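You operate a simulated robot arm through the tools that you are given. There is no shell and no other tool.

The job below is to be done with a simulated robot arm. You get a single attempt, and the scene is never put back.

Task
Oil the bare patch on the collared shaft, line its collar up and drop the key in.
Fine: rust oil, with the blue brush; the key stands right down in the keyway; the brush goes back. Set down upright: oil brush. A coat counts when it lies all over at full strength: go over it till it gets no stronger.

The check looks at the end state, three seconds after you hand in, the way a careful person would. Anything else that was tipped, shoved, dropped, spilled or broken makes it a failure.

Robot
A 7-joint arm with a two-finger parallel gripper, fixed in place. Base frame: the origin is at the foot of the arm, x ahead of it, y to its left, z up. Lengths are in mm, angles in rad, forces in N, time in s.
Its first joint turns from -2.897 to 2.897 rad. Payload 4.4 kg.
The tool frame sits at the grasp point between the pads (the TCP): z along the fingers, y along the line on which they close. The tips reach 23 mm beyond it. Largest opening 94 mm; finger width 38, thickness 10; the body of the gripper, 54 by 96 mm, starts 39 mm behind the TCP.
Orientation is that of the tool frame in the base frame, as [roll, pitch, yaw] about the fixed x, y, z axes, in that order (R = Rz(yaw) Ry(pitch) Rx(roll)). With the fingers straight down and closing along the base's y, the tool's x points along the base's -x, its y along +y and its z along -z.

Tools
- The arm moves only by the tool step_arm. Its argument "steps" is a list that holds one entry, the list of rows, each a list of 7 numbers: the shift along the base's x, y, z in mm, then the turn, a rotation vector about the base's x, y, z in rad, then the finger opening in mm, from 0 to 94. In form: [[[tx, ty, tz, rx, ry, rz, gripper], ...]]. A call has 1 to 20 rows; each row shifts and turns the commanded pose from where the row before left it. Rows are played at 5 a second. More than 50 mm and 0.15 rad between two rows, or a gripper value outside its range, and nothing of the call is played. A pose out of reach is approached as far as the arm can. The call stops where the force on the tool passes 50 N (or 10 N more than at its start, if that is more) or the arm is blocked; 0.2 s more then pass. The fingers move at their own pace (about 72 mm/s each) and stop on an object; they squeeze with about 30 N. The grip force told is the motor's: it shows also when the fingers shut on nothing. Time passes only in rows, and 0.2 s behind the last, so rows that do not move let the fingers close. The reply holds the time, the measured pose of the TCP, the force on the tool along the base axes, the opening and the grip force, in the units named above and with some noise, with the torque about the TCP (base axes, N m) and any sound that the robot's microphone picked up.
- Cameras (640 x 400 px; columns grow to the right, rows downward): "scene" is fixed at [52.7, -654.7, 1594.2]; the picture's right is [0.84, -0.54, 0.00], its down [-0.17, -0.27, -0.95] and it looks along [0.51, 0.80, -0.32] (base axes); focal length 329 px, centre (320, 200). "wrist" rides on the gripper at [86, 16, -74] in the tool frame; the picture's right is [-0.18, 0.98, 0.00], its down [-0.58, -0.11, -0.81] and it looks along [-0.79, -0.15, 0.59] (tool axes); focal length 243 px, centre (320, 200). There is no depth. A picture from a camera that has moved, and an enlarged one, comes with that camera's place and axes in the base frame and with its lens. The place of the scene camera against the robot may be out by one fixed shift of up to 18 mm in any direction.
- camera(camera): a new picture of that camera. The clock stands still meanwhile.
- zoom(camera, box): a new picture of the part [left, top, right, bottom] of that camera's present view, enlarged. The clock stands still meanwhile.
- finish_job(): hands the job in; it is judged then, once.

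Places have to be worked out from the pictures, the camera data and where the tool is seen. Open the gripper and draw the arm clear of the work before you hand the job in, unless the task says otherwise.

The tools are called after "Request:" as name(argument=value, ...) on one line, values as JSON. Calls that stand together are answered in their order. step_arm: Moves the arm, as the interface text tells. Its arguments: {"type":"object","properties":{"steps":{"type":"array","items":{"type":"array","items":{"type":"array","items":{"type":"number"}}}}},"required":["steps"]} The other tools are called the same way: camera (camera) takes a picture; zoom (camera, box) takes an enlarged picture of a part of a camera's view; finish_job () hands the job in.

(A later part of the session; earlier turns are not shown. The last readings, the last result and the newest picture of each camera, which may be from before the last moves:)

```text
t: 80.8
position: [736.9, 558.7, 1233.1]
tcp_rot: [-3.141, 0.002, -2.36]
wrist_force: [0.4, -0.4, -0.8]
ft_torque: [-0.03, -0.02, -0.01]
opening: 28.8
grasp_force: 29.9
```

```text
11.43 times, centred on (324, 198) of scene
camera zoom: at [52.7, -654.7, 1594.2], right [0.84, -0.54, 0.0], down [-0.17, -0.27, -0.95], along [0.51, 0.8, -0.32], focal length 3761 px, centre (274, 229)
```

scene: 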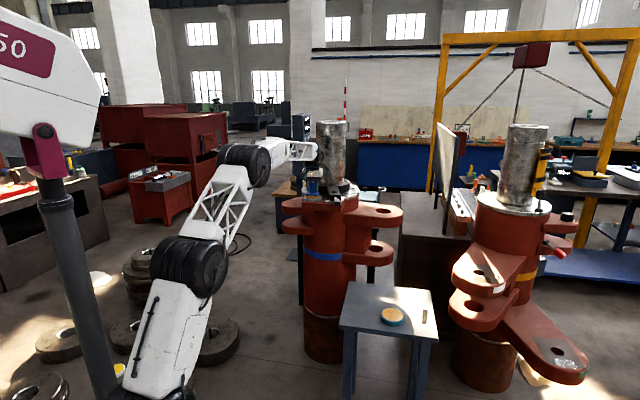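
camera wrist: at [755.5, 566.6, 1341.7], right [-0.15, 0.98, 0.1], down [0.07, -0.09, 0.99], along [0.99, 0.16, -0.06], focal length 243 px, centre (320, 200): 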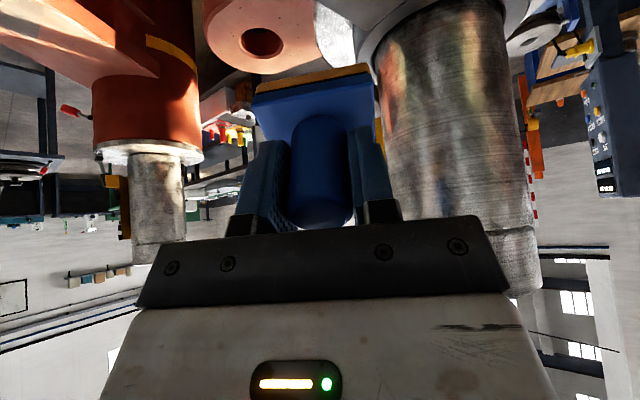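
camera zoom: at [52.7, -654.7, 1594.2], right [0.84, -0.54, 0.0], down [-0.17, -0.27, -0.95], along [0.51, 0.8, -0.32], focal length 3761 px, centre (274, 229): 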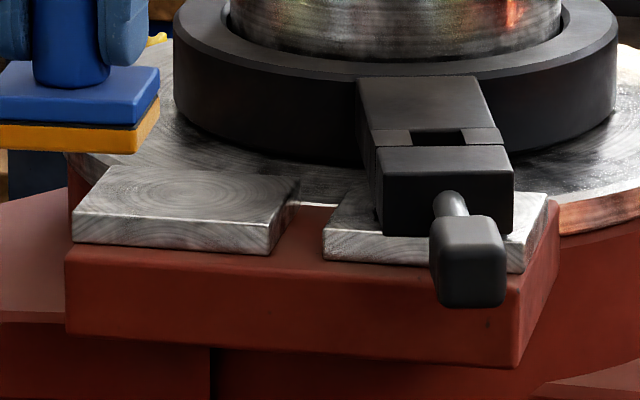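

The body is plain as well. The other steel pad, under the collar arm, is the only bare surface left that I haven't touched, so I'll test its free front corner by bridging the gap with the brush, keeping clear of the arm.

Request:
step_arm(steps=[[[36.8, 17.5, 0, 0, 0, 0, 20], [36.8, 17.5, 0, 0, 0, 0, 20], [36.8, 17.5, 0, 0, 0, 0, 20], [36.6, 17.5, 0, 0, 0, 0, 20], [0, 0, -35, 0, 0, 0, 20], [0, 0, -30, 0, 0, 0, 20], [0, 0, 0, 0, 0, 0, 20]]])

Request:
zoom(camera="scene", box=[296, 175, 352, 210])

Request:
camera(camera="wrist")

```text
t: 82.4
position: [885.0, 631.1, 1165.8]
tcp_rot: [-3.14, 0.0, -2.358]
wrist_force: [-0.2, 0.2, -1.5]
ft_torque: [0.0, 0.01, 0.02]
opening: 29.1
grasp_force: 30.7
```

```text
11.43 times, centred on (324, 192) of scene
camera zoom: at [52.7, -654.7, 1594.2], right [0.84, -0.54, 0.0], down [-0.17, -0.27, -0.95], along [0.51, 0.8, -0.32], focal length 3761 px, centre (274, 286)
```

zoom: 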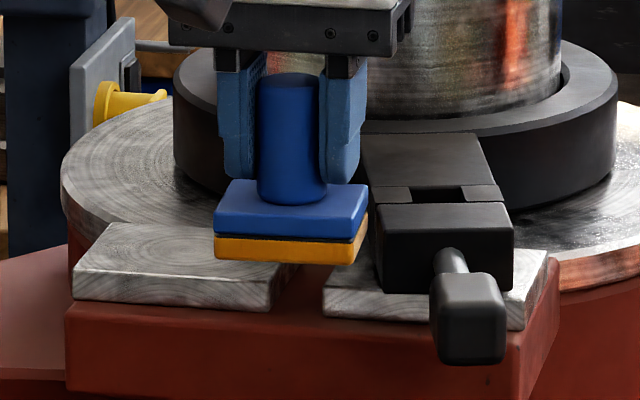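

```text
taken
camera wrist: at [812.5, 580.0, 1239.2], right [-0.56, 0.83, 0.0], down [0.49, 0.33, 0.81], along [0.67, 0.45, -0.59], focal length 243 px, centre (320, 200)
```

wrist: 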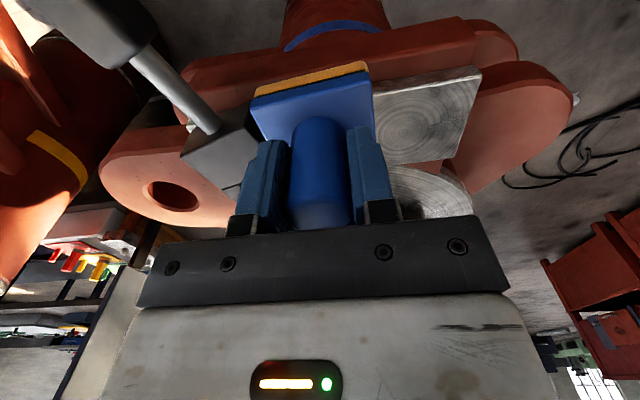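

The brush would come down with about 7 mm clearance to the arm. I'll lower it gently to contact.

Request:
step_arm(steps=[[[-1.5, -1, -8, 0, 0, 0, 20], [0, 0, -7, 0, 0, 0, 20], [0, 0, -2, 0, 0, 0, 20], [0, 0, 0, 0, 0, 0, 20]]])

Request:
step_arm(steps=[[[0, 0, -1, 0, 0, 0, 20], [0, 0, -1, 0, 0, 0, 20], [0, 0, 0, 0, 0, 0, 20]]])

```text
t: 83.4
position: [884.4, 629.5, 1148.4]
tcp_rot: [-3.14, 0.002, -2.359]
wrist_force: [0.6, 0.1, -1.6]
ft_torque: [-0.04, -0.03, 0.0]
opening: 28.9
grasp_force: 29.9
```

```text
t: 84.2
position: [884.1, 629.7, 1147.1]
tcp_rot: [-3.139, 0.002, -2.359]
wrist_force: [-0.4, -0.9, 1.8]
ft_torque: [0.11, 0.07, -0.02]
opening: 29.0
grasp_force: 29.8
```

Light contact. I'll press about 1 mm more and make short strokes along the gap direction.

Request:
step_arm(steps=[[[0, 0, -0.8, 0, 0, 0, 20], [-3, -3, 0, 0, 0, 0, 20], [-3, -3, 0, 0, 0, 0, 20], [3, 3, 0, 0, 0, 0, 20], [3, 3, 0, 0, 0, 0, 20], [-3, -3, 0, 0, 0, 0, 20], [-3, -3, 0, 0, 0, 0, 20], [3, 3, 0, 0, 0, 0, 20], [3, 3, 0, 0, 0, 0, 20], [0, 0, 0, 0, 0, 0, 20]]])

Request:
step_arm(steps=[[[0, 0, 15, 0, 0, 0, 20], [0, 0, 40, 0, 0, 0, 20], [-35, -35, 0, 0, 0, 0, 20], [-35, -35, 0, 0, 0, 0, 20], [0, 0, 0, 0, 0, 0, 20]]])

Request:
zoom(camera="scene", box=[296, 185, 344, 215])

```text
t: 86.4
position: [883.7, 629.5, 1147.1]
tcp_rot: [-3.14, 0.001, -2.36]
wrist_force: [-3.7, -3.3, 15.6]
ft_torque: [0.14, 0.27, 0.05]
opening: 29.1
grasp_force: 29.8
```

```text
t: 87.6
position: [816.2, 559.5, 1200.1]
tcp_rot: [-3.139, 0.001, -2.357]
wrist_force: [-0.7, -0.1, -0.7]
ft_torque: [-0.03, 0.0, 0.0]
opening: 29.3
grasp_force: 30.4
```

```text
13.33 times, centred on (320, 200) of scene
camera zoom: at [52.7, -654.7, 1594.2], right [0.84, -0.54, 0.0], down [-0.17, -0.27, -0.95], along [0.51, 0.8, -0.32], focal length 4388 px, centre (320, 200)
```

zoom: 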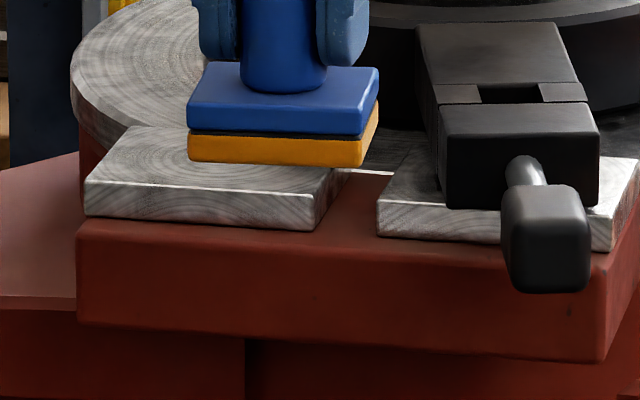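

Neither pad takes oil, so the literal reading, a patch on the shaft's own side, is worth testing by touch: the brush can face the shaft with the tool horizontal. I'll back up, raise, and tilt the tool out to horizontal, facing the shaft axis.

Request:
step_arm(steps=[[[10, 10, 30, 0, 0, 0, 20], [10, 10, 30, 0, 0, 0, 20], [10, 10, 25, 0.101, -0.101, 0, 20], [0, 0, 0, 0.101, -0.101, 0, 20], [0, 0, 0, 0.101, -0.101, 0, 20], [0, 0, 0, 0.101, -0.101, 0, 20], [0, 0, 0, 0.101, -0.101, 0, 20], [0, 0, 0, 0.101, -0.101, 0, 20], [0, 0, 0, 0.101, -0.101, 0, 20], [0, 0, 0, 0.101, -0.101, 0, 20], [0, 0, 0, 0.101, -0.101, 0, 20], [0, 0, 0, 0.101, -0.101, 0, 20], [0, 0, 0, 0.101, -0.101, 0, 20], [0, 0, 0, 0, 0, 0, 20]]])

Request:
camera(camera="wrist")

Request:
camera(camera="scene")

```text
t: 90.6
position: [844.8, 589.4, 1285.2]
tcp_rot: [1.63, 1.568, 2.414]
wrist_force: [0.2, 0.1, -2.2]
ft_torque: [0.04, -0.04, 0.02]
opening: 29.0
grasp_force: 30.1
```

```text
taken
camera wrist: at [781.1, 547.5, 1197.2], right [-0.69, 0.7, 0.19], down [-0.49, -0.65, 0.58], along [0.52, 0.31, 0.79], focal length 243 px, centre (320, 200)
```

wrist: 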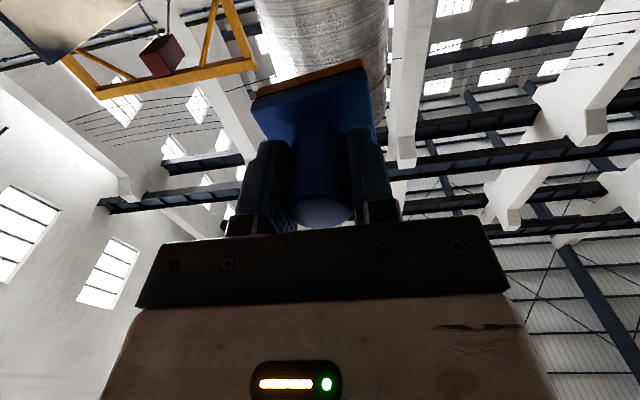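

```text
taken
```

scene: 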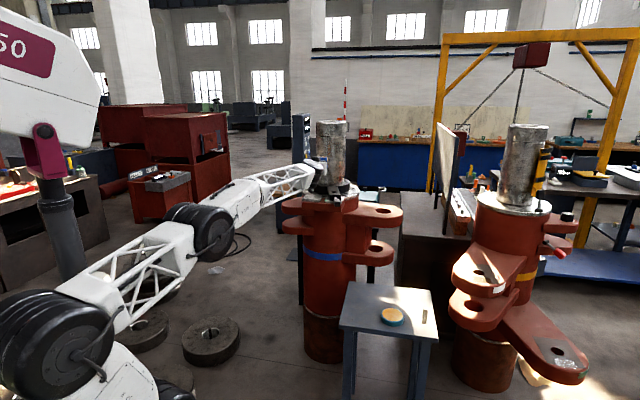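

The arm holds this horizontal pose well, with the brush facing the shaft axis. I'll advance to just short of the surface, then creep to contact.

Request:
step_arm(steps=[[[30, 30, 0, 0, 0, 0, 20], [30, 30, 0, 0, 0, 0, 20], [30, 30, 0, 0, 0, 0, 20], [9, 9, 0, 0, 0, 0, 20], [0, 0, 0, 0, 0, 0, 20]]])

Request:
zoom(camera="scene", box=[296, 140, 360, 200])

```text
t: 91.8
position: [943.2, 690.4, 1287.2]
tcp_rot: [0.765, 1.568, 1.548]
wrist_force: [0.4, -0.9, -1.3]
ft_torque: [-0.02, 0.0, -0.02]
opening: 29.0
grasp_force: 29.8
```

```text
6.67 times, centred on (328, 170) of scene
camera zoom: at [52.7, -654.7, 1594.2], right [0.84, -0.54, 0.0], down [-0.17, -0.27, -0.95], along [0.51, 0.8, -0.32], focal length 2194 px, centre (267, 400)
```

zoom: 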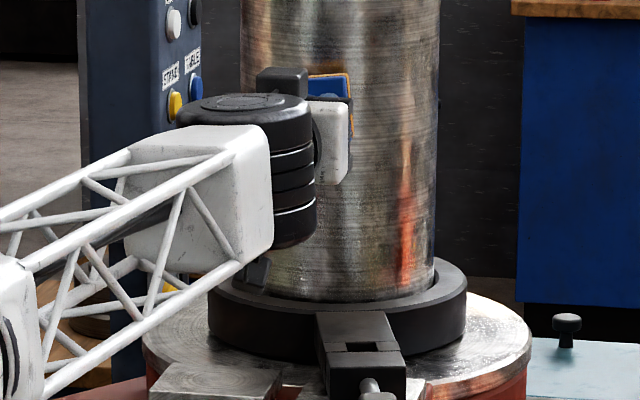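

About 9 mm from the surface by my estimate. I'll creep forward until there's contact.

Request:
step_arm(steps=[[[2.5, 2.5, 0, 0, 0, 0, 20], [2, 2, 0, 0, 0, 0, 20], [1, 1, 0, 0, 0, 0, 20], [0, 0, 0, 0, 0, 0, 20]]])

```text
t: 92.8
position: [948.7, 695.0, 1286.5]
tcp_rot: [0.806, 1.567, 1.591]
wrist_force: [0.1, -0.1, -0.8]
ft_torque: [-0.02, 0.04, -0.01]
opening: 29.0
grasp_force: 29.8
```

Request:
step_arm(steps=[[[1, 1, 0, 0, 0, 0, 20], [1, 1, 0, 0, 0, 0, 20], [0, 0, 0, 0, 0, 0, 20]]])

```text
t: 93.6
position: [951.8, 695.5, 1287.2]
tcp_rot: [0.811, 1.567, 1.592]
wrist_force: [0.0, 0.7, -1.1]
ft_torque: [0.02, 0.04, 0.0]
opening: 28.8
grasp_force: 30.1
```

Request:
step_arm(steps=[[[1, 1, 0, 0, 0, 0, 20], [1, 1, 0, 0, 0, 0, 20], [0, 0, 0, 0, 0, 0, 20]]])

Request:
zoom(camera="scene", box=[312, 140, 360, 170])

```text
t: 94.4
position: [952.7, 699.0, 1285.3]
tcp_rot: [0.805, 1.568, 1.589]
wrist_force: [-0.9, -0.4, -0.4]
ft_torque: [-0.02, 0.04, -0.01]
opening: 28.6
grasp_force: 30.2
```

```text
13.33 times, centred on (336, 155) of scene
camera zoom: at [52.7, -654.7, 1594.2], right [0.84, -0.54, 0.0], down [-0.17, -0.27, -0.95], along [0.51, 0.8, -0.32], focal length 4388 px, centre (107, 800)
```

zoom: 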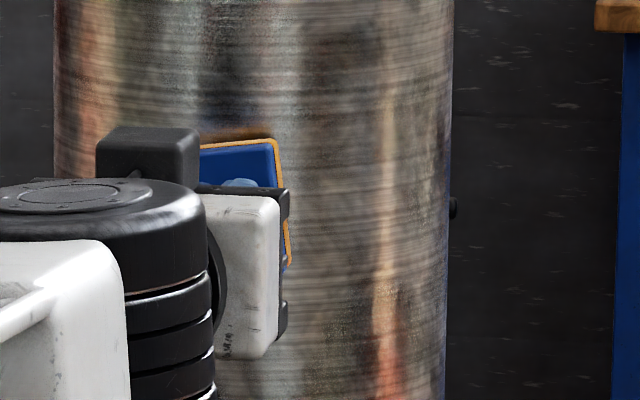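

The brush's mirror image shows it is very near the surface. I'll keep creeping.

Request:
step_arm(steps=[[[1, 1, 0, 0, 0, 0, 20], [1, 1, 0, 0, 0, 0, 20], [1, 1, 0, 0, 0, 0, 20], [0, 0, 0, 0, 0, 0, 20]]])

```text
t: 95.4
position: [957.5, 701.4, 1288.0]
tcp_rot: [0.803, 1.566, 1.586]
wrist_force: [-0.4, 0.9, -0.7]
ft_torque: [-0.03, 0.05, 0.04]
opening: 28.7
grasp_force: 29.8
```

No contact yet. I'll continue creeping forward in 1 mm steps with the force check active.

Request:
step_arm(steps=[[[1, 1, 0, 0, 0, 0, 20], [1, 1, 0, 0, 0, 0, 20], [1, 1, 0, 0, 0, 0, 20], [0, 0, 0, 0, 0, 0, 20]]])

Request:
zoom(camera="scene", box=[318, 142, 350, 162])

```text
t: 96.4
position: [957.6, 703.9, 1288.2]
tcp_rot: [0.744, 1.569, 1.528]
wrist_force: [-9.2, -10.3, -2.4]
ft_torque: [0.09, 0.05, -0.18]
opening: 28.7
grasp_force: 30.1
```

```text
16.00 times, centred on (334, 152) of scene
camera zoom: at [52.7, -654.7, 1594.2], right [0.84, -0.54, 0.0], down [-0.17, -0.27, -0.95], along [0.51, 0.8, -0.32], focal length 5265 px, centre (96, 968)
```

zoom: 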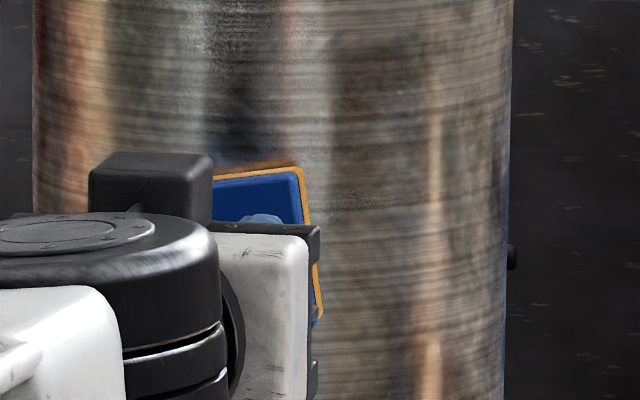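

Contact at about 14 N. I'll make vertical strokes on the shaft here, then back off and look for colour.

Request:
step_arm(steps=[[[0, 0, 6, 0, 0, 0, 20], [0, 0, 6, 0, 0, 0, 20], [0, 0, 6, 0, 0, 0, 20], [0, 0, -6, 0, 0, 0, 20], [0, 0, -6, 0, 0, 0, 20], [0, 0, -6, 0, 0, 0, 20], [0, 0, -6, 0, 0, 0, 20], [0, 0, -6, 0, 0, 0, 20], [0, 0, -6, 0, 0, 0, 20], [0, 0, 6, 0, 0, 0, 20], [0, 0, 6, 0, 0, 0, 20], [0, 0, 6, 0, 0, 0, 20]]])

Request:
step_arm(steps=[[[-10, -10, 0, 0, 0, 0, 20], [-30, -30, 0, 0, 0, 0, 20], [-35, -35, 0, 0, 0, 0, 20], [-35, -35, 0, 0, 0, 0, 20], [0, 0, 0, 0, 0, 0, 20]]])

Request:
zoom(camera="scene", box=[300, 120, 364, 180])

Request:
camera(camera="wrist")

```text
t: 99.0
position: [959.0, 705.0, 1286.5]
tcp_rot: [0.879, 1.567, 1.664]
wrist_force: [-0.6, 0.1, -1.4]
ft_torque: [-0.05, 0.01, -0.02]
opening: 28.7
grasp_force: 29.9
```

```text
t: 100.2
position: [849.6, 593.6, 1288.0]
tcp_rot: [0.437, 1.567, 1.219]
wrist_force: [-0.6, -0.6, 0.9]
ft_torque: [-0.06, 0.1, -0.01]
opening: 28.3
grasp_force: 29.7
```

```text
6.67 times, centred on (332, 150) of scene
camera zoom: at [52.7, -654.7, 1594.2], right [0.84, -0.54, 0.0], down [-0.17, -0.27, -0.95], along [0.51, 0.8, -0.32], focal length 2194 px, centre (240, 533)
```

zoom: 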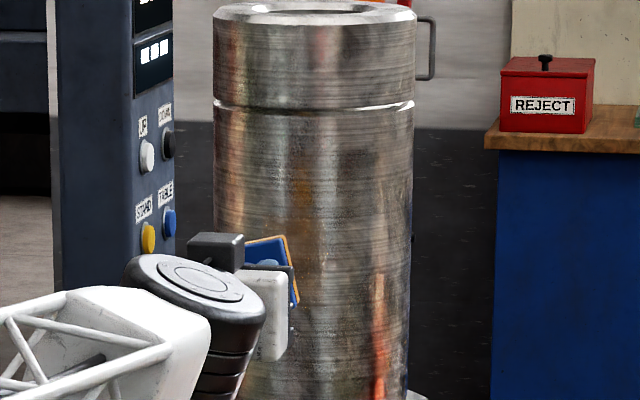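

```text
taken
camera wrist: at [785.4, 551.2, 1201.0], right [-0.69, 0.7, 0.19], down [-0.49, -0.65, 0.58], along [0.52, 0.31, 0.79], focal length 243 px, centre (320, 200)
```

wrist: 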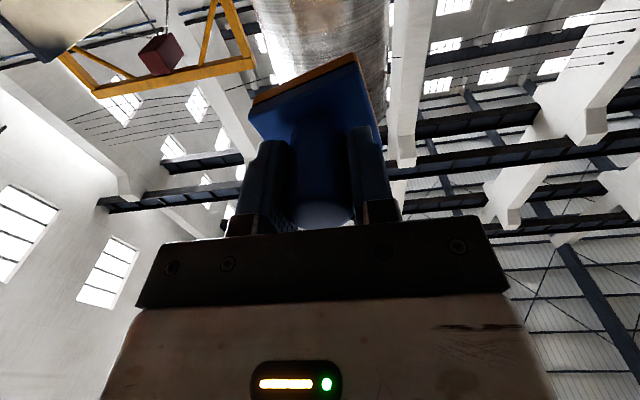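

There seems to be an orange-brown mark on the shaft now, and the brush has twisted a little in the grip. I'll zoom in on the mark.

Request:
zoom(camera="scene", box=[318, 130, 358, 155])

Request:
zoom(camera="scene", box=[318, 145, 358, 170])

Request:
zoom(camera="wrist", box=[220, 40, 420, 240])

```text
16.00 times, centred on (338, 142) of scene
camera zoom: at [52.7, -654.7, 1594.2], right [0.84, -0.54, 0.0], down [-0.17, -0.27, -0.95], along [0.51, 0.8, -0.32], focal length 5265 px, centre (32, 1120)
```

zoom: 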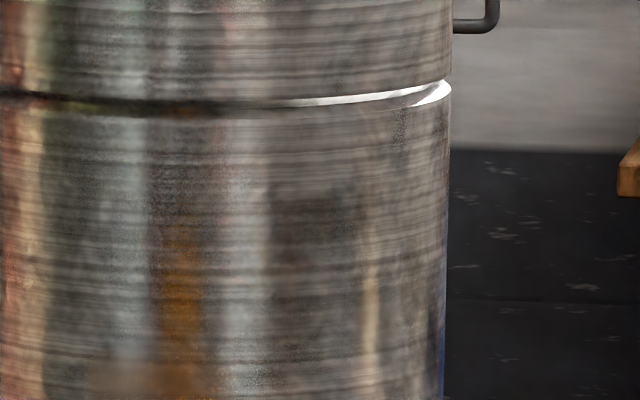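

```text
16.00 times, centred on (338, 158) of scene
camera zoom: at [52.7, -654.7, 1594.2], right [0.84, -0.54, 0.0], down [-0.17, -0.27, -0.95], along [0.51, 0.8, -0.32], focal length 5265 px, centre (32, 880)
```

zoom: 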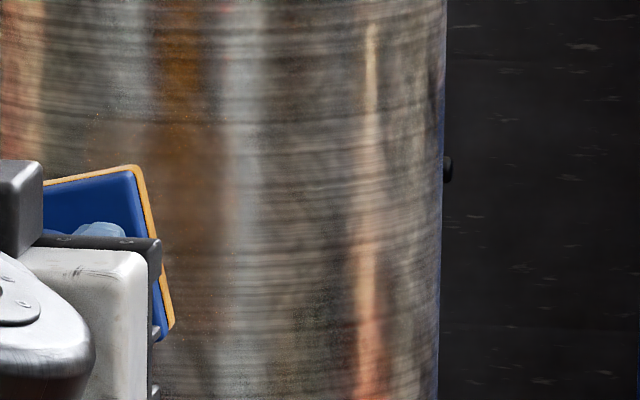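

```text
2.00 times, centred on (320, 140) of wrist
camera zoom: at [785.4, 551.2, 1201.0], right [-0.69, 0.7, 0.19], down [-0.49, -0.65, 0.58], along [0.52, 0.31, 0.79], focal length 485 px, centre (320, 320)
```

zoom: 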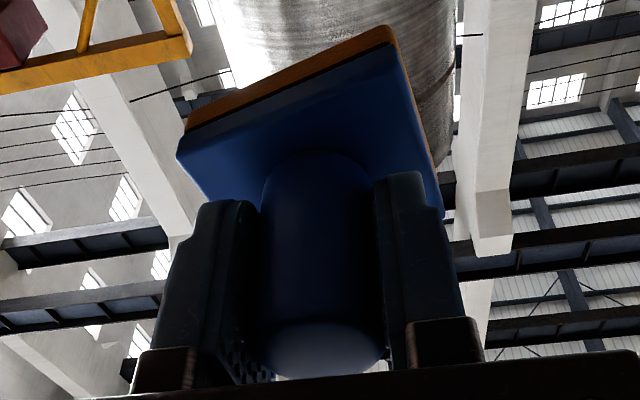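

Oil has taken on the shaft: there's a translucent brown area with a sharp left edge where I stroked. So the patch is on the shaft's side. I'll draw the brush well away so its reflection goes and I can see the coat's extent.

Request:
step_arm(steps=[[[-35, -30, 0, 0, 0, 0, 20], [-35, -30, 0, 0, 0, 0, 20], [-35, -30, 0, 0, 0, 0, 20], [-35, -20, 0, 0, 0, 0, 20], [-40, 0, -20, 0, 0, 0, 20], [-40, 0, -20, 0, 0, 0, 20], [0, 0, 0, 0, 0, 0, 20]]])

Request:
zoom(camera="scene", box=[308, 130, 356, 160])

Request:
zoom(camera="scene", box=[308, 150, 356, 180])

Request:
zoom(camera="scene", box=[300, 115, 364, 195])

```text
t: 101.8
position: [629.3, 483.4, 1246.1]
tcp_rot: [0.883, 1.568, 1.665]
wrist_force: [0.0, -0.3, -1.3]
ft_torque: [-0.01, 0.03, -0.01]
opening: 28.5
grasp_force: 30.3
```

```text
13.33 times, centred on (332, 145) of scene
camera zoom: at [52.7, -654.7, 1594.2], right [0.84, -0.54, 0.0], down [-0.17, -0.27, -0.95], along [0.51, 0.8, -0.32], focal length 4388 px, centre (160, 933)
```

zoom: 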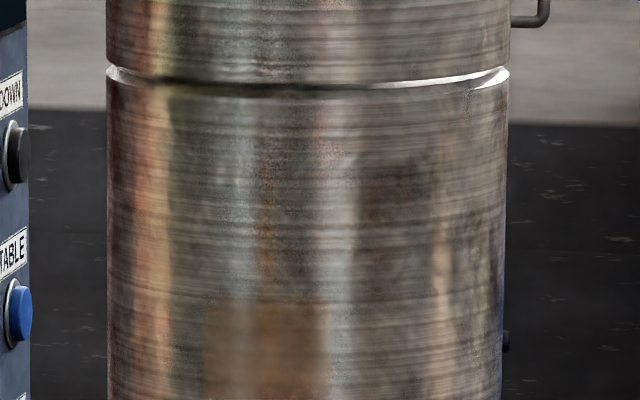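

```text
13.33 times, centred on (332, 165) of scene
camera zoom: at [52.7, -654.7, 1594.2], right [0.84, -0.54, 0.0], down [-0.17, -0.27, -0.95], along [0.51, 0.8, -0.32], focal length 4388 px, centre (160, 667)
```

zoom: 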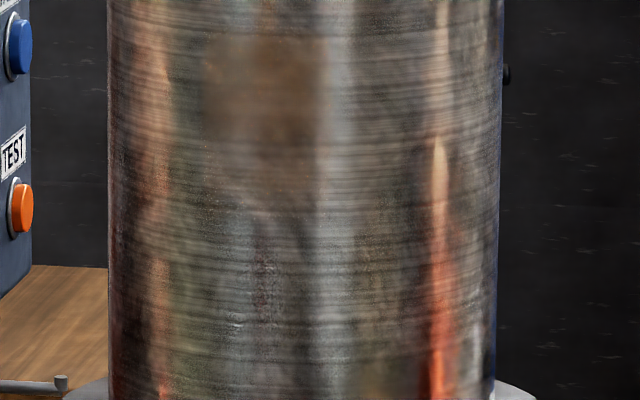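

```text
5.00 times, centred on (332, 155) of scene
camera zoom: at [52.7, -654.7, 1594.2], right [0.84, -0.54, 0.0], down [-0.17, -0.27, -0.95], along [0.51, 0.8, -0.32], focal length 1645 px, centre (260, 425)
```

zoom: 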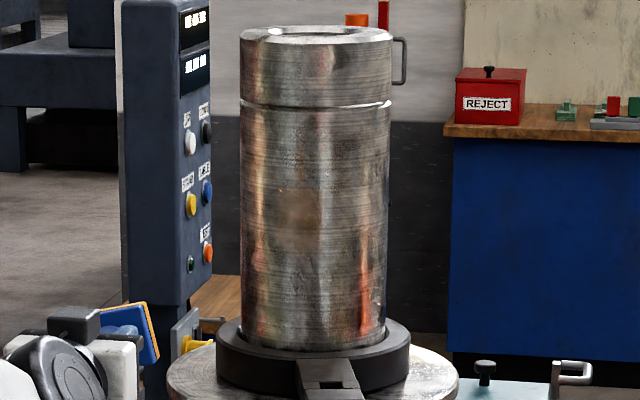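

Found it: a brown coat now shows on the shaft's side, about 52 mm wide and centred on the direction I brushed, roughly z 1240–1296. I'll move in for a close wrist view of the coat and its edges.

Request:
step_arm(steps=[[[0, 0, 14, 0, 0, -0.118, 20], [0, 0, 14, 0, 0, -0.118, 20], [0, 0, 14, 0, 0, -0.118, 20], [0, 0, 14, 0, 0, -0.118, 20], [0, 0, 14, -0.0433, 0.1331, 0, 20], [0, 0, 14, -0.0433, 0.1331, 0, 20], [0, 0, 0, -0.0433, 0.1331, 0, 20], [0, 0, 0, -0.0433, 0.1331, 0, 20], [0, 0, 0, -0.0433, 0.1331, 0, 20], [40, 17.5, 0, 0, 0, 0, 20], [40, 17.5, 0, 0, 0, 0, 20], [40, 17.5, 0, 0, 0, 0, 20], [40, 17.5, 0, 0, 0, 0, 20], [40, 17.5, 0, 0, 0, 0, 20], [0, 0, 0, 0, 0, 0, 20]]])

Request:
camera(camera="wrist")

Request:
zoom(camera="wrist", box=[370, 30, 530, 150])

```text
t: 105.0
position: [839.7, 556.2, 1288.2]
tcp_rot: [2.765, 0.865, -2.826]
wrist_force: [-0.7, 1.1, -0.7]
ft_torque: [-0.02, -0.01, -0.04]
opening: 28.5
grasp_force: 30.1
out of reach, approached as far as the arm can: row 1, 2, 3, 4
```

```text
taken
camera wrist: at [736.5, 507.7, 1270.3], right [-0.43, 0.82, 0.37], down [-0.03, -0.43, 0.9], along [0.9, 0.38, 0.21], focal length 243 px, centre (320, 200)
```

wrist: 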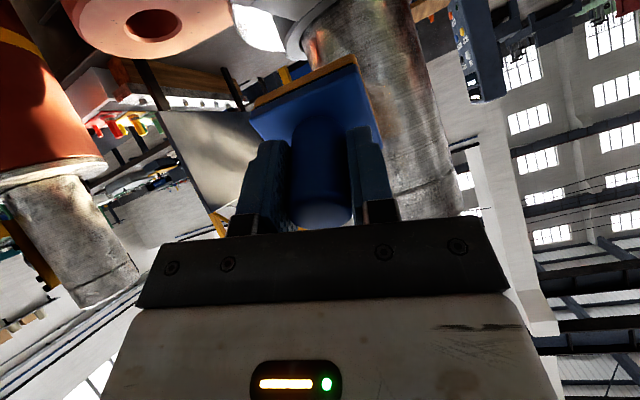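

```text
3.33 times, centred on (450, 90) of wrist
camera zoom: at [736.5, 507.7, 1270.3], right [-0.43, 0.82, 0.37], down [-0.03, -0.43, 0.9], along [0.9, 0.38, 0.21], focal length 809 px, centre (-113, 567)
```

zoom: 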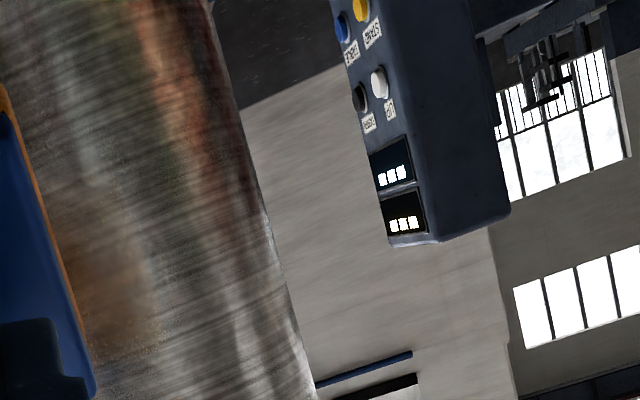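

The yaw at the horizontal pose was out of reach, which rolled the tool by about 17°. I'll undo that roll about the tool axis, then shift right so the coated area shows beside the brush.

Request:
step_arm(steps=[[[0, 0, 0, -0.0566, -0.0577, 0.0611, 20], [0, 0, 0, -0.0566, -0.0577, 0.0611, 20], [0, 0, 0, -0.0566, -0.0577, 0.0611, 20], [25, -25, 10, 0, 0, 0, 20], [25, -25, 10, 0, 0, 0, 20], [15, -15, 10, 0, 0, 0, 20], [0, 0, 0, 0, 0, 0, 20]]])

Request:
camera(camera="wrist")

Request:
zoom(camera="wrist", box=[370, 20, 530, 140])

```text
t: 106.6
position: [908.6, 490.6, 1319.1]
tcp_rot: [-3.141, 0.926, -2.347]
wrist_force: [-0.2, 0.9, -1.8]
ft_torque: [-0.02, 0.02, 0.02]
opening: 28.4
grasp_force: 29.8
```

```text
taken
camera wrist: at [818.5, 421.8, 1294.4], right [-0.62, 0.77, 0.15], down [-0.13, -0.29, 0.95], along [0.77, 0.57, 0.28], focal length 243 px, centre (320, 200)
```

wrist: 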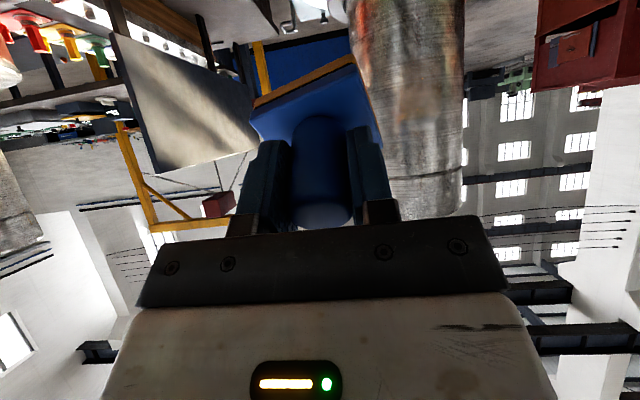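

```text
3.33 times, centred on (450, 80) of wrist
camera zoom: at [818.5, 421.8, 1294.4], right [-0.62, 0.77, 0.15], down [-0.13, -0.29, 0.95], along [0.77, 0.57, 0.28], focal length 809 px, centre (-113, 600)
```

zoom: 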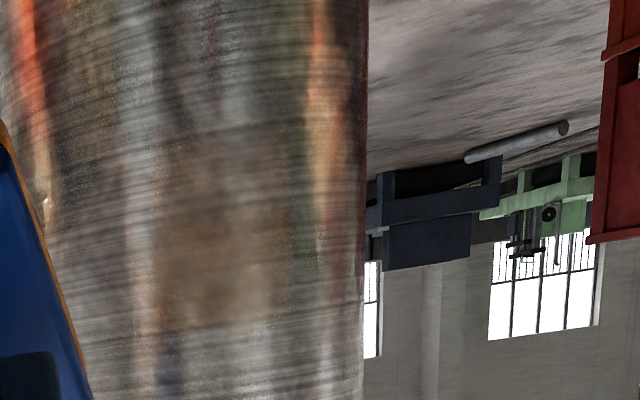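

The coat is clear: it spans about az −149° to −114° around the shaft with a sharp upper edge near z≈1300 and fades out at z≈1235, the lower limit of my strokes. So the patch extends further down. I'll go back to the horizontal pose at z≈1255 facing the shaft.

Request:
step_arm(steps=[[[-13, 40, -10, 0, 0, 0, 20], [-13, 40, -10, 0, 0, 0, 20], [-13, 41, -10, 0, 0, 0, 20], [0, 0, -7, 0.092, -0.0904, 0, 20], [0, 0, -7, 0.092, -0.0904, 0, 20], [0, 0, -7, 0.092, -0.0904, 0, 20], [0, 0, -7, 0.092, -0.0904, 0, 20], [0, 0, -6, 0.092, -0.0904, 0, 20], [0, 0, 0, 0, 0, 0, 20]]])

```text
t: 108.6
position: [866.2, 611.2, 1254.2]
tcp_rot: [3.121, 1.541, -2.362]
wrist_force: [0.2, -0.9, -1.6]
ft_torque: [-0.01, 0.0, 0.0]
opening: 28.2
grasp_force: 29.6
```

Facing the shaft at z≈1254. I'll advance to near contact and creep in.

Request:
step_arm(steps=[[[30, 30, 0, 0.021, -0.021, 0, 20], [30, 30, 0, 0, 0, 0, 20], [24, 24, 0, 0, 0, 0, 20], [4, 4, 0, 0, 0, 0, 20], [2, 2, 0, 0, 0, 0, 20], [0, 0, 0, 0, 0, 0, 20]]])

Request:
step_arm(steps=[[[1, 1, 0, 0, 0, 0, 20], [1, 1, 0, 0, 0, 0, 20], [0, 0, 0, 0, 0, 0, 20]]])

```text
t: 110.0
position: [957.2, 701.1, 1254.3]
tcp_rot: [-0.001, 1.543, 0.792]
wrist_force: [-0.1, -0.4, 0.1]
ft_torque: [-0.05, 0.02, 0.02]
opening: 28.2
grasp_force: 30.3
```

```text
t: 110.8
position: [960.1, 701.9, 1256.1]
tcp_rot: [-0.003, 1.542, 0.79]
wrist_force: [-17.6, -12.9, 0.8]
ft_torque: [-0.3, 0.41, 0.16]
opening: 28.0
grasp_force: 30.3
```

Contact at about 22 N. I'll ease off half a millimetre and make vertical strokes between z≈1220 and 1280.

Request:
step_arm(steps=[[[-0.5, -0.5, 0, -0.012, 0.012, 0, 20], [0, 0, 6, 0, 0, 0, 20], [0, 0, 6, 0, 0, 0, 20], [0, 0, 6, 0, 0, 0, 20], [0, 0, 6, 0, 0, 0, 20], [0, 0, -6, 0, 0, 0, 20], [0, 0, -6, 0, 0, 0, 20], [0, 0, -6, 0, 0, 0, 20], [0, 0, -6, 0, 0, 0, 20], [0, 0, -6, 0, 0, 0, 20], [0, 0, -6, 0, 0, 0, 20]]])

```text
t: 113.2
position: [958.7, 703.8, 1242.7]
tcp_rot: [0.055, 1.561, 0.85]
wrist_force: [-5.1, -7.0, 2.0]
ft_torque: [0.26, -0.19, -0.1]
opening: 28.1
grasp_force: 30.1
```

Holding about 9 N. I'll continue down to z≈1215 and back up, twice.

Request:
step_arm(steps=[[[0, 0, -6, 0, 0, 0, 20], [0, 0, -6, 0, 0, 0, 20], [0, 0, -6, 0, 0, 0, 20], [0, 0, -6, 0, 0, 0, 20], [0, 0, 6, 0, 0, 0, 20], [0, 0, 6, 0, 0, 0, 20], [0, 0, 6, 0, 0, 0, 20], [0, 0, 6, 0, 0, 0, 20], [0, 0, 6, 0, 0, 0, 20], [0, 0, 6, 0, 0, 0, 20], [0, 0, 6, 0, 0, 0, 20], [0, 0, -6, 0, 0, 0, 20], [0, 0, -6, 0, 0, 0, 20], [0, 0, -6, 0, 0, 0, 20], [0, 0, -6, 0, 0, 0, 20]]])

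Request:
zoom(camera="scene", box=[300, 130, 364, 190])

```text
t: 116.4
position: [960.1, 702.8, 1236.6]
tcp_rot: [0.046, 1.559, 0.841]
wrist_force: [-8.3, -10.7, 3.1]
ft_torque: [0.3, -0.18, -0.08]
opening: 28.2
grasp_force: 29.6
```

```text
6.67 times, centred on (332, 160) of scene
camera zoom: at [52.7, -654.7, 1594.2], right [0.84, -0.54, 0.0], down [-0.17, -0.27, -0.95], along [0.51, 0.8, -0.32], focal length 2194 px, centre (240, 467)
```

zoom: 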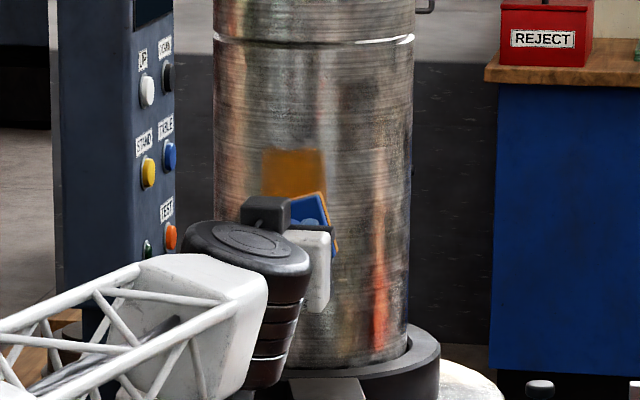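

A strong orange rectangle with a crisp top edge now shows. I'll back off and check its full extent and evenness.

Request:
step_arm(steps=[[[-8, -8, 0, 0, 0, 0, 20], [-30, -30, 0, 0, 0, 0, 20], [-30, -30, 0, 0, 0, 0, 20], [-35, -30, -15, 0, 0, 0, 20], [-35, -30, -15, 0, 0, 0, 20], [-35, -30, -15, 0, 0, 0, 20], [0, 0, 0, 0, 0, 0, 20]]])

Request:
zoom(camera="scene", box=[310, 138, 358, 168])

Request:
zoom(camera="scene", box=[310, 155, 358, 185])

Request:
camera(camera="wrist")

```text
t: 118.0
position: [786.7, 541.8, 1191.2]
tcp_rot: [0.003, 1.559, 0.797]
wrist_force: [0.6, 0.3, -0.2]
ft_torque: [-0.06, 0.02, -0.01]
opening: 28.1
grasp_force: 30.0
```

```text
13.33 times, centred on (334, 153) of scene
camera zoom: at [52.7, -654.7, 1594.2], right [0.84, -0.54, 0.0], down [-0.17, -0.27, -0.95], along [0.51, 0.8, -0.32], focal length 4388 px, centre (133, 827)
```

zoom: 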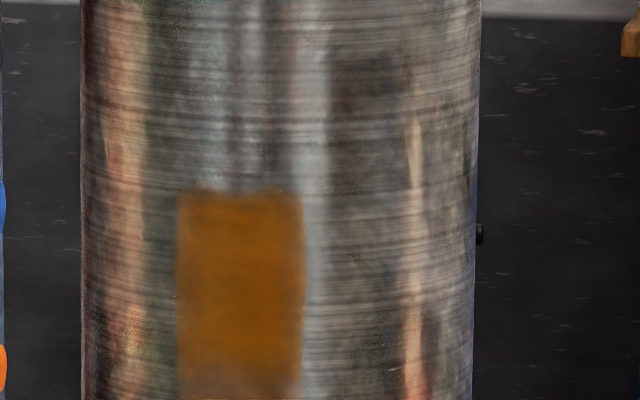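

```text
13.33 times, centred on (334, 170) of scene
camera zoom: at [52.7, -654.7, 1594.2], right [0.84, -0.54, 0.0], down [-0.17, -0.27, -0.95], along [0.51, 0.8, -0.32], focal length 4388 px, centre (133, 600)
```

zoom: 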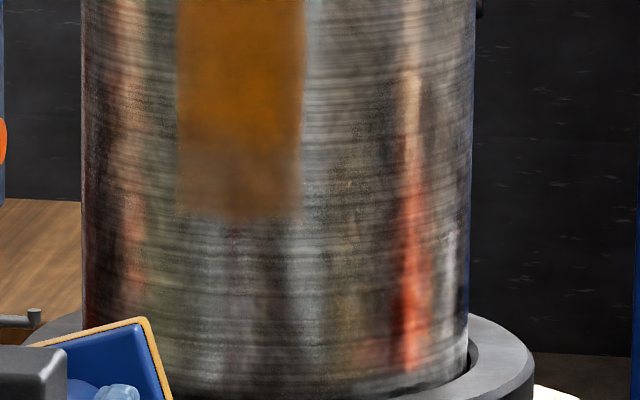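

```text
taken
camera wrist: at [724.1, 499.6, 1103.9], right [-0.7, 0.69, 0.18], down [-0.49, -0.66, 0.57], along [0.51, 0.31, 0.8], focal length 243 px, centre (320, 200)
```

wrist: 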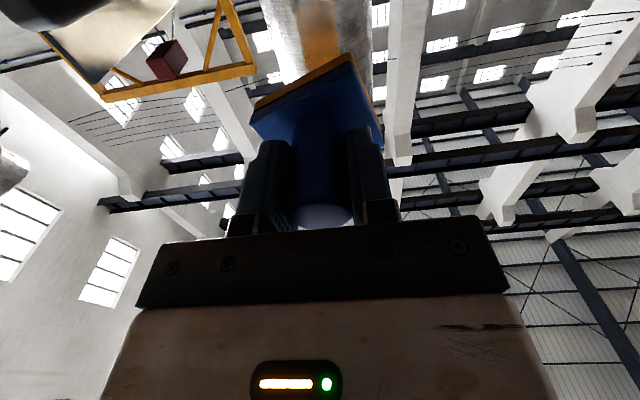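

The patch is now plain to see: about 53 mm wide and 100 mm tall, z≈1200–1300, strong in its upper part and still thin in the lowest third. To learn whether its sides are the patch edge or just my brush's contact width, I'll approach at a heading rotated by 15°.

Request:
step_arm(steps=[[[39, 19, 20, 0, 0, 0, 20], [39, 19, 20, 0, 0, 0, 20], [40, 20, 20, 0, 0, 0, 20], [10, 5, 0, 0, 0, 0.0873, 20], [15, 6, 0, 0, 0, 0.0873, 20], [15, 6, 0, 0, 0, 0.0873, 20], [0, 0, 0, 0, 0, 0, 20]]])

Request:
zoom(camera="scene", box=[300, 130, 364, 190])

```text
t: 119.6
position: [944.1, 618.4, 1251.6]
tcp_rot: [0.025, 1.559, 1.083]
wrist_force: [-0.1, -0.4, -1.1]
ft_torque: [0.0, 0.05, -0.02]
opening: 28.3
grasp_force: 29.7
```

```text
6.67 times, centred on (332, 160) of scene
camera zoom: at [52.7, -654.7, 1594.2], right [0.84, -0.54, 0.0], down [-0.17, -0.27, -0.95], along [0.51, 0.8, -0.32], focal length 2194 px, centre (240, 467)
```

zoom: 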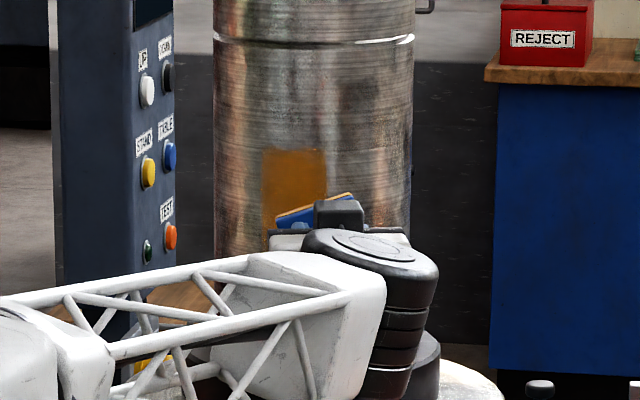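

Heading is now about 60°. I'll advance along it and creep to contact.

Request:
step_arm(steps=[[[17, 30.2, 0, 0, 0, 0, 20], [17, 30.2, 0, 0, 0, 0, 20], [1.5, 2.6, 0, 0, 0, 0, 20], [0.5, 0.9, 0, 0, 0, 0, 20], [0.5, 0.9, 0, 0, 0, 0, 20], [0, 0, 0, 0, 0, 0, 20]]])

```text
t: 121.0
position: [980.2, 685.4, 1251.8]
tcp_rot: [0.013, 1.56, 1.067]
wrist_force: [0.4, 0.4, -0.5]
ft_torque: [0.02, 0.02, -0.01]
opening: 28.2
grasp_force: 30.0
```

Request:
step_arm(steps=[[[0.5, 0.9, 0, 0, 0, 0, 20], [0.5, 0.9, 0, 0, 0, 0, 20], [0, 0, 0, 0, 0, 0, 20]]])

```text
t: 121.8
position: [981.5, 684.8, 1252.3]
tcp_rot: [0.023, 1.559, 1.081]
wrist_force: [-13.8, -22.1, -4.5]
ft_torque: [0.02, 0.01, -0.11]
opening: 28.0
grasp_force: 30.0
```

Contact. Easing off slightly, I'll do a vertical up-down stroke here.

Request:
step_arm(steps=[[[-0.3, -0.5, 0, 0, 0, 0, 20], [0, 0, 6, 0, 0, 0, 20], [0, 0, 6, 0, 0, 0, 20], [0, 0, 6, 0, 0, 0, 20], [0, 0, 6, 0, 0, 0, 20], [0, 0, -6, 0, 0, 0, 20], [0, 0, -6, 0, 0, 0, 20], [0, 0, -6, 0, 0, 0, 20], [0, 0, -6, 0, 0, 0, 20], [0, 0, -6, 0, 0, 0, 20], [0, 0, -6, 0, 0, 0, 20], [0, 0, -6, 0, 0, 0, 20], [0, 0, -6, 0, 0, 0, 20], [0, 0, -6, 0, 0, 0, 20], [0, 0, 6, 0, 0, 0, 20], [0, 0, 6, 0, 0, 0, 20], [0, 0, 6, 0, 0, 0, 20]]])

Request:
step_arm(steps=[[[-5, -9, 0, 0, 0, 0, 20], [-17, -30, 0, 0, 0, 0, 20], [-20, -35, 0, 0, 0, 0, 20], [-30, -35, -10, 0, 0, 0, 20], [-30, -35, -10, 0, 0, 0, 20], [-30, -35, -10, 0, 0, 0, 20], [0, 0, 0, 0, 0, 0, 20]]])

Request:
zoom(camera="scene", box=[310, 138, 358, 168])

Request:
zoom(camera="scene", box=[310, 155, 358, 185])

```text
t: 124.5
position: [979.8, 685.7, 1241.7]
tcp_rot: [-0.27, 1.547, 0.786]
wrist_force: [0.5, -1.5, 0.1]
ft_torque: [-0.17, 0.19, -0.05]
opening: 28.0
grasp_force: 29.7
stopped in row 13: the force on the tool passed its limit at 56 N (the readings are from after the stop); the commanded pose is now the measured one
```

```text
t: 126.1
position: [845.7, 507.2, 1211.8]
tcp_rot: [-0.234, 1.549, 0.822]
wrist_force: [0.6, -0.3, -1.2]
ft_torque: [-0.02, -0.01, 0.03]
opening: 28.0
grasp_force: 30.2
```

```text
13.33 times, centred on (334, 153) of scene
camera zoom: at [52.7, -654.7, 1594.2], right [0.84, -0.54, 0.0], down [-0.17, -0.27, -0.95], along [0.51, 0.8, -0.32], focal length 4388 px, centre (133, 827)
```

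zoom: 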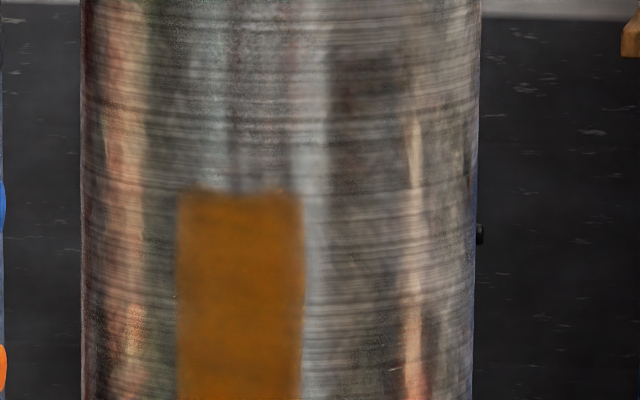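

```text
13.33 times, centred on (334, 170) of scene
camera zoom: at [52.7, -654.7, 1594.2], right [0.84, -0.54, 0.0], down [-0.17, -0.27, -0.95], along [0.51, 0.8, -0.32], focal length 4388 px, centre (133, 600)
```

zoom: 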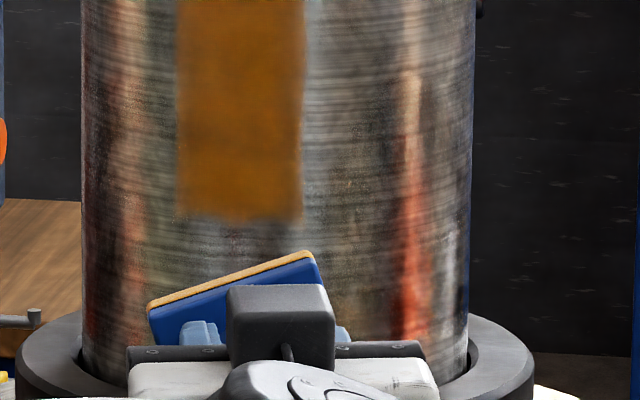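

The right edge didn't move, so the width is the patch's own, and the lower part has filled in well too. The stroke was stopped at 56 N though, likely by the wrist housing touching the collar's knob, so I'll check that the collar is unharmed.

Request:
zoom(camera="scene", box=[290, 165, 370, 220])

Request:
camera(camera="scene")

Request:
zoom(camera="wrist", box=[200, 0, 440, 240])

```text
7.27 times, centred on (330, 192) of scene
camera zoom: at [52.7, -654.7, 1594.2], right [0.84, -0.54, 0.0], down [-0.17, -0.27, -0.95], along [0.51, 0.8, -0.32], focal length 2393 px, centre (247, 254)
```

zoom: 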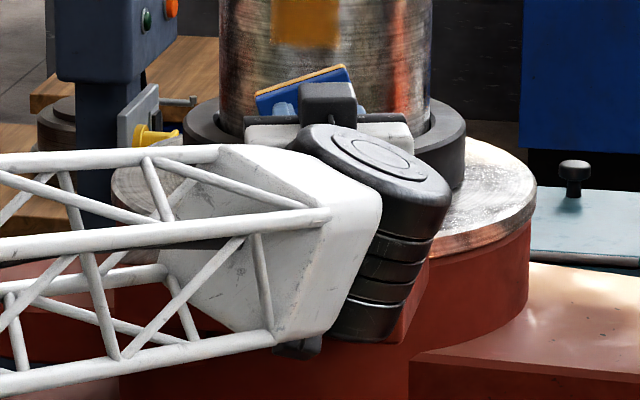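

```text
taken
```

scene: 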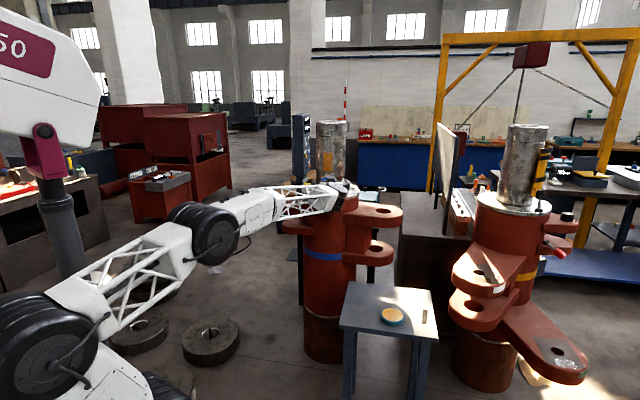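

```text
1.67 times, centred on (320, 120) of wrist
camera zoom: at [797.2, 449.5, 1123.5], right [-0.86, 0.48, 0.18], down [-0.31, -0.76, 0.56], along [0.41, 0.43, 0.81], focal length 404 px, centre (320, 333)
```

zoom: 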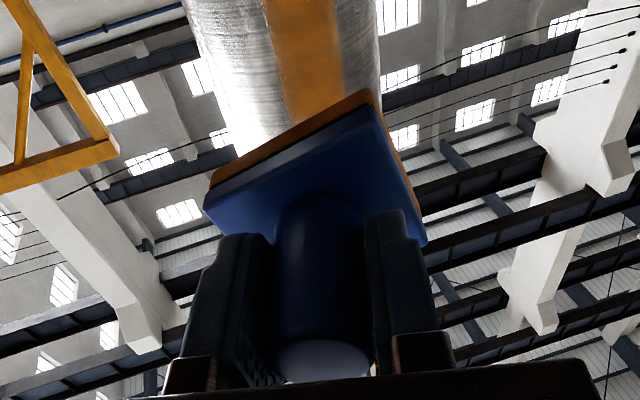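

The forearm hides the knob from here, so I'll first raise the arm, then swing back to the 45° heading in front of the shaft, where my earlier strokes had clearance.

Request:
step_arm(steps=[[[0, 0, 30, 0, 0, 0, 20], [0, 0, 30, 0, 0, 0, 20], [0, 0, 20, 0, 0, 0, 20], [7, 35, 0, 0, 0, -0.0873, 20], [7, 35, 0, 0, 0, -0.0873, 20], [7, 34, 0, 0, 0, -0.0873, 20], [0, 0, 0, 0, 0, 0, 20]]])

Request:
zoom(camera="scene", box=[290, 165, 370, 220])

Request:
zoom(camera="scene", box=[306, 142, 362, 177])

```text
t: 127.7
position: [870.3, 611.6, 1292.7]
tcp_rot: [-0.242, 1.548, 0.552]
wrist_force: [-0.5, 0.0, -1.9]
ft_torque: [-0.02, 0.02, -0.04]
opening: 28.2
grasp_force: 30.0
```

```text
7.27 times, centred on (330, 192) of scene
camera zoom: at [52.7, -654.7, 1594.2], right [0.84, -0.54, 0.0], down [-0.17, -0.27, -0.95], along [0.51, 0.8, -0.32], focal length 2393 px, centre (247, 254)
```

zoom: 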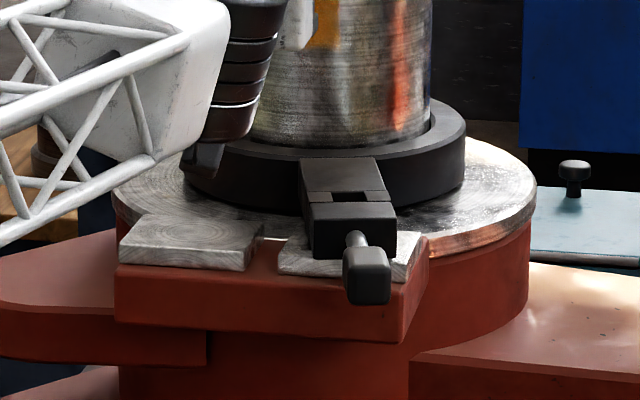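

```text
11.43 times, centred on (334, 160) of scene
camera zoom: at [52.7, -654.7, 1594.2], right [0.84, -0.54, 0.0], down [-0.17, -0.27, -0.95], along [0.51, 0.8, -0.32], focal length 3761 px, centre (160, 663)
```

zoom: 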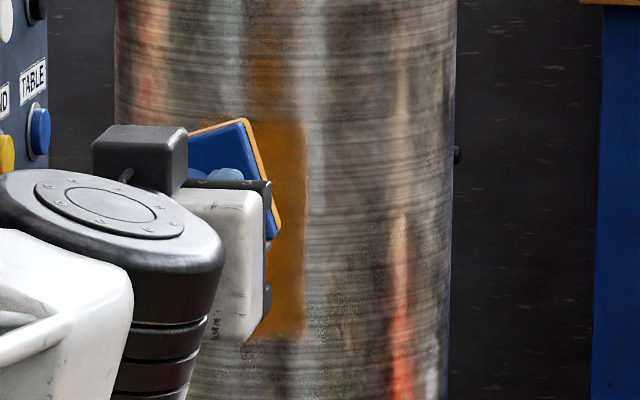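

The collar and knob are exactly where they were. I'll come back in at the 45° heading, z≈1255, and creep to contact for more passes.

Request:
step_arm(steps=[[[0, 0, -19, 0, 0, 0, 20], [0, 0, -19, 0, 0, 0, 20], [29, 29.5, 0, 0, 0, 0, 20], [29, 29.5, 0, 0, 0, 0, 20], [28, 28.5, 0, 0, 0, 0, 20], [1, 1, 0, 0, 0, 0, 20], [0, 0, 0, 0, 0, 0, 20]]])

Request:
step_arm(steps=[[[0.7, 0.7, 0, 0, 0, 0, 20], [0.7, 0.7, 0, 0, 0, 0, 20], [0, 0, 0, 0, 0, 0, 20]]])

```text
t: 129.3
position: [958.2, 700.2, 1253.7]
tcp_rot: [-0.234, 1.55, 0.561]
wrist_force: [-0.1, -0.7, -0.3]
ft_torque: [-0.04, 0.04, 0.0]
opening: 28.1
grasp_force: 29.8
```

```text
t: 130.1
position: [958.3, 700.0, 1253.6]
tcp_rot: [-0.239, 1.549, 0.554]
wrist_force: [-0.3, -0.1, -0.6]
ft_torque: [-0.03, 0.01, 0.01]
opening: 28.1
grasp_force: 30.2
```

Request:
step_arm(steps=[[[0.7, 0.7, 0, 0, 0, 0, 20], [0.7, 0.7, 0, 0, 0, 0, 20], [0, 0, 0, 0, 0, 0, 20]]])

```text
t: 130.9
position: [959.9, 702.0, 1254.5]
tcp_rot: [-0.24, 1.55, 0.555]
wrist_force: [-3.6, -4.2, -1.0]
ft_torque: [-0.15, 0.12, 0.0]
opening: 28.2
grasp_force: 29.5
```

5.5 N contact. Pressing slightly more, I'll stroke down to about 1218, up to about 1284, and part way back.

Request:
step_arm(steps=[[[0.4, 0.4, -6, 0, 0, 0, 20], [0, 0, -6, 0, 0, 0, 20], [0, 0, -6, 0, 0, 0, 20], [0, 0, -6, 0, 0, 0, 20], [0, 0, -6, 0, 0, 0, 20], [0, 0, -6, 0, 0, 0, 20], [0, 0, 6, 0, 0, 0, 20], [0, 0, 6, 0, 0, 0, 20], [0, 0, 6, 0, 0, 0, 20], [0, 0, 6, 0, 0, 0, 20], [0, 0, 6, 0, 0, 0, 20], [0, 0, 6, 0, 0, 0, 20], [0, 0, 6, 0, 0, 0, 20], [0, 0, 6, 0, 0, 0, 20], [0, 0, 6, 0, 0, 0, 20], [0, 0, 6, 0, 0, 0, 20], [0, 0, 6, 0, 0, 0, 20]]])

```text
t: 134.5
position: [959.6, 703.4, 1283.4]
tcp_rot: [-0.252, 1.55, 0.543]
wrist_force: [-0.2, -0.2, -0.8]
ft_torque: [-0.04, 0.03, 0.02]
opening: 28.2
grasp_force: 30.5
```

Contact was lost at the top. I'll nudge forward until it presses again and stroke down once more.

Request:
step_arm(steps=[[[0.6, 0.6, 0, 0, 0, 0, 20], [0.6, 0.6, 0, 0, 0, 0, 20], [0, 0, 0, 0, 0, 0, 20]]])

```text
t: 135.3
position: [960.1, 704.2, 1285.1]
tcp_rot: [-0.242, 1.548, 0.552]
wrist_force: [-19.7, -17.2, -3.1]
ft_torque: [-0.07, 0.07, 0.08]
opening: 28.4
grasp_force: 29.9
```

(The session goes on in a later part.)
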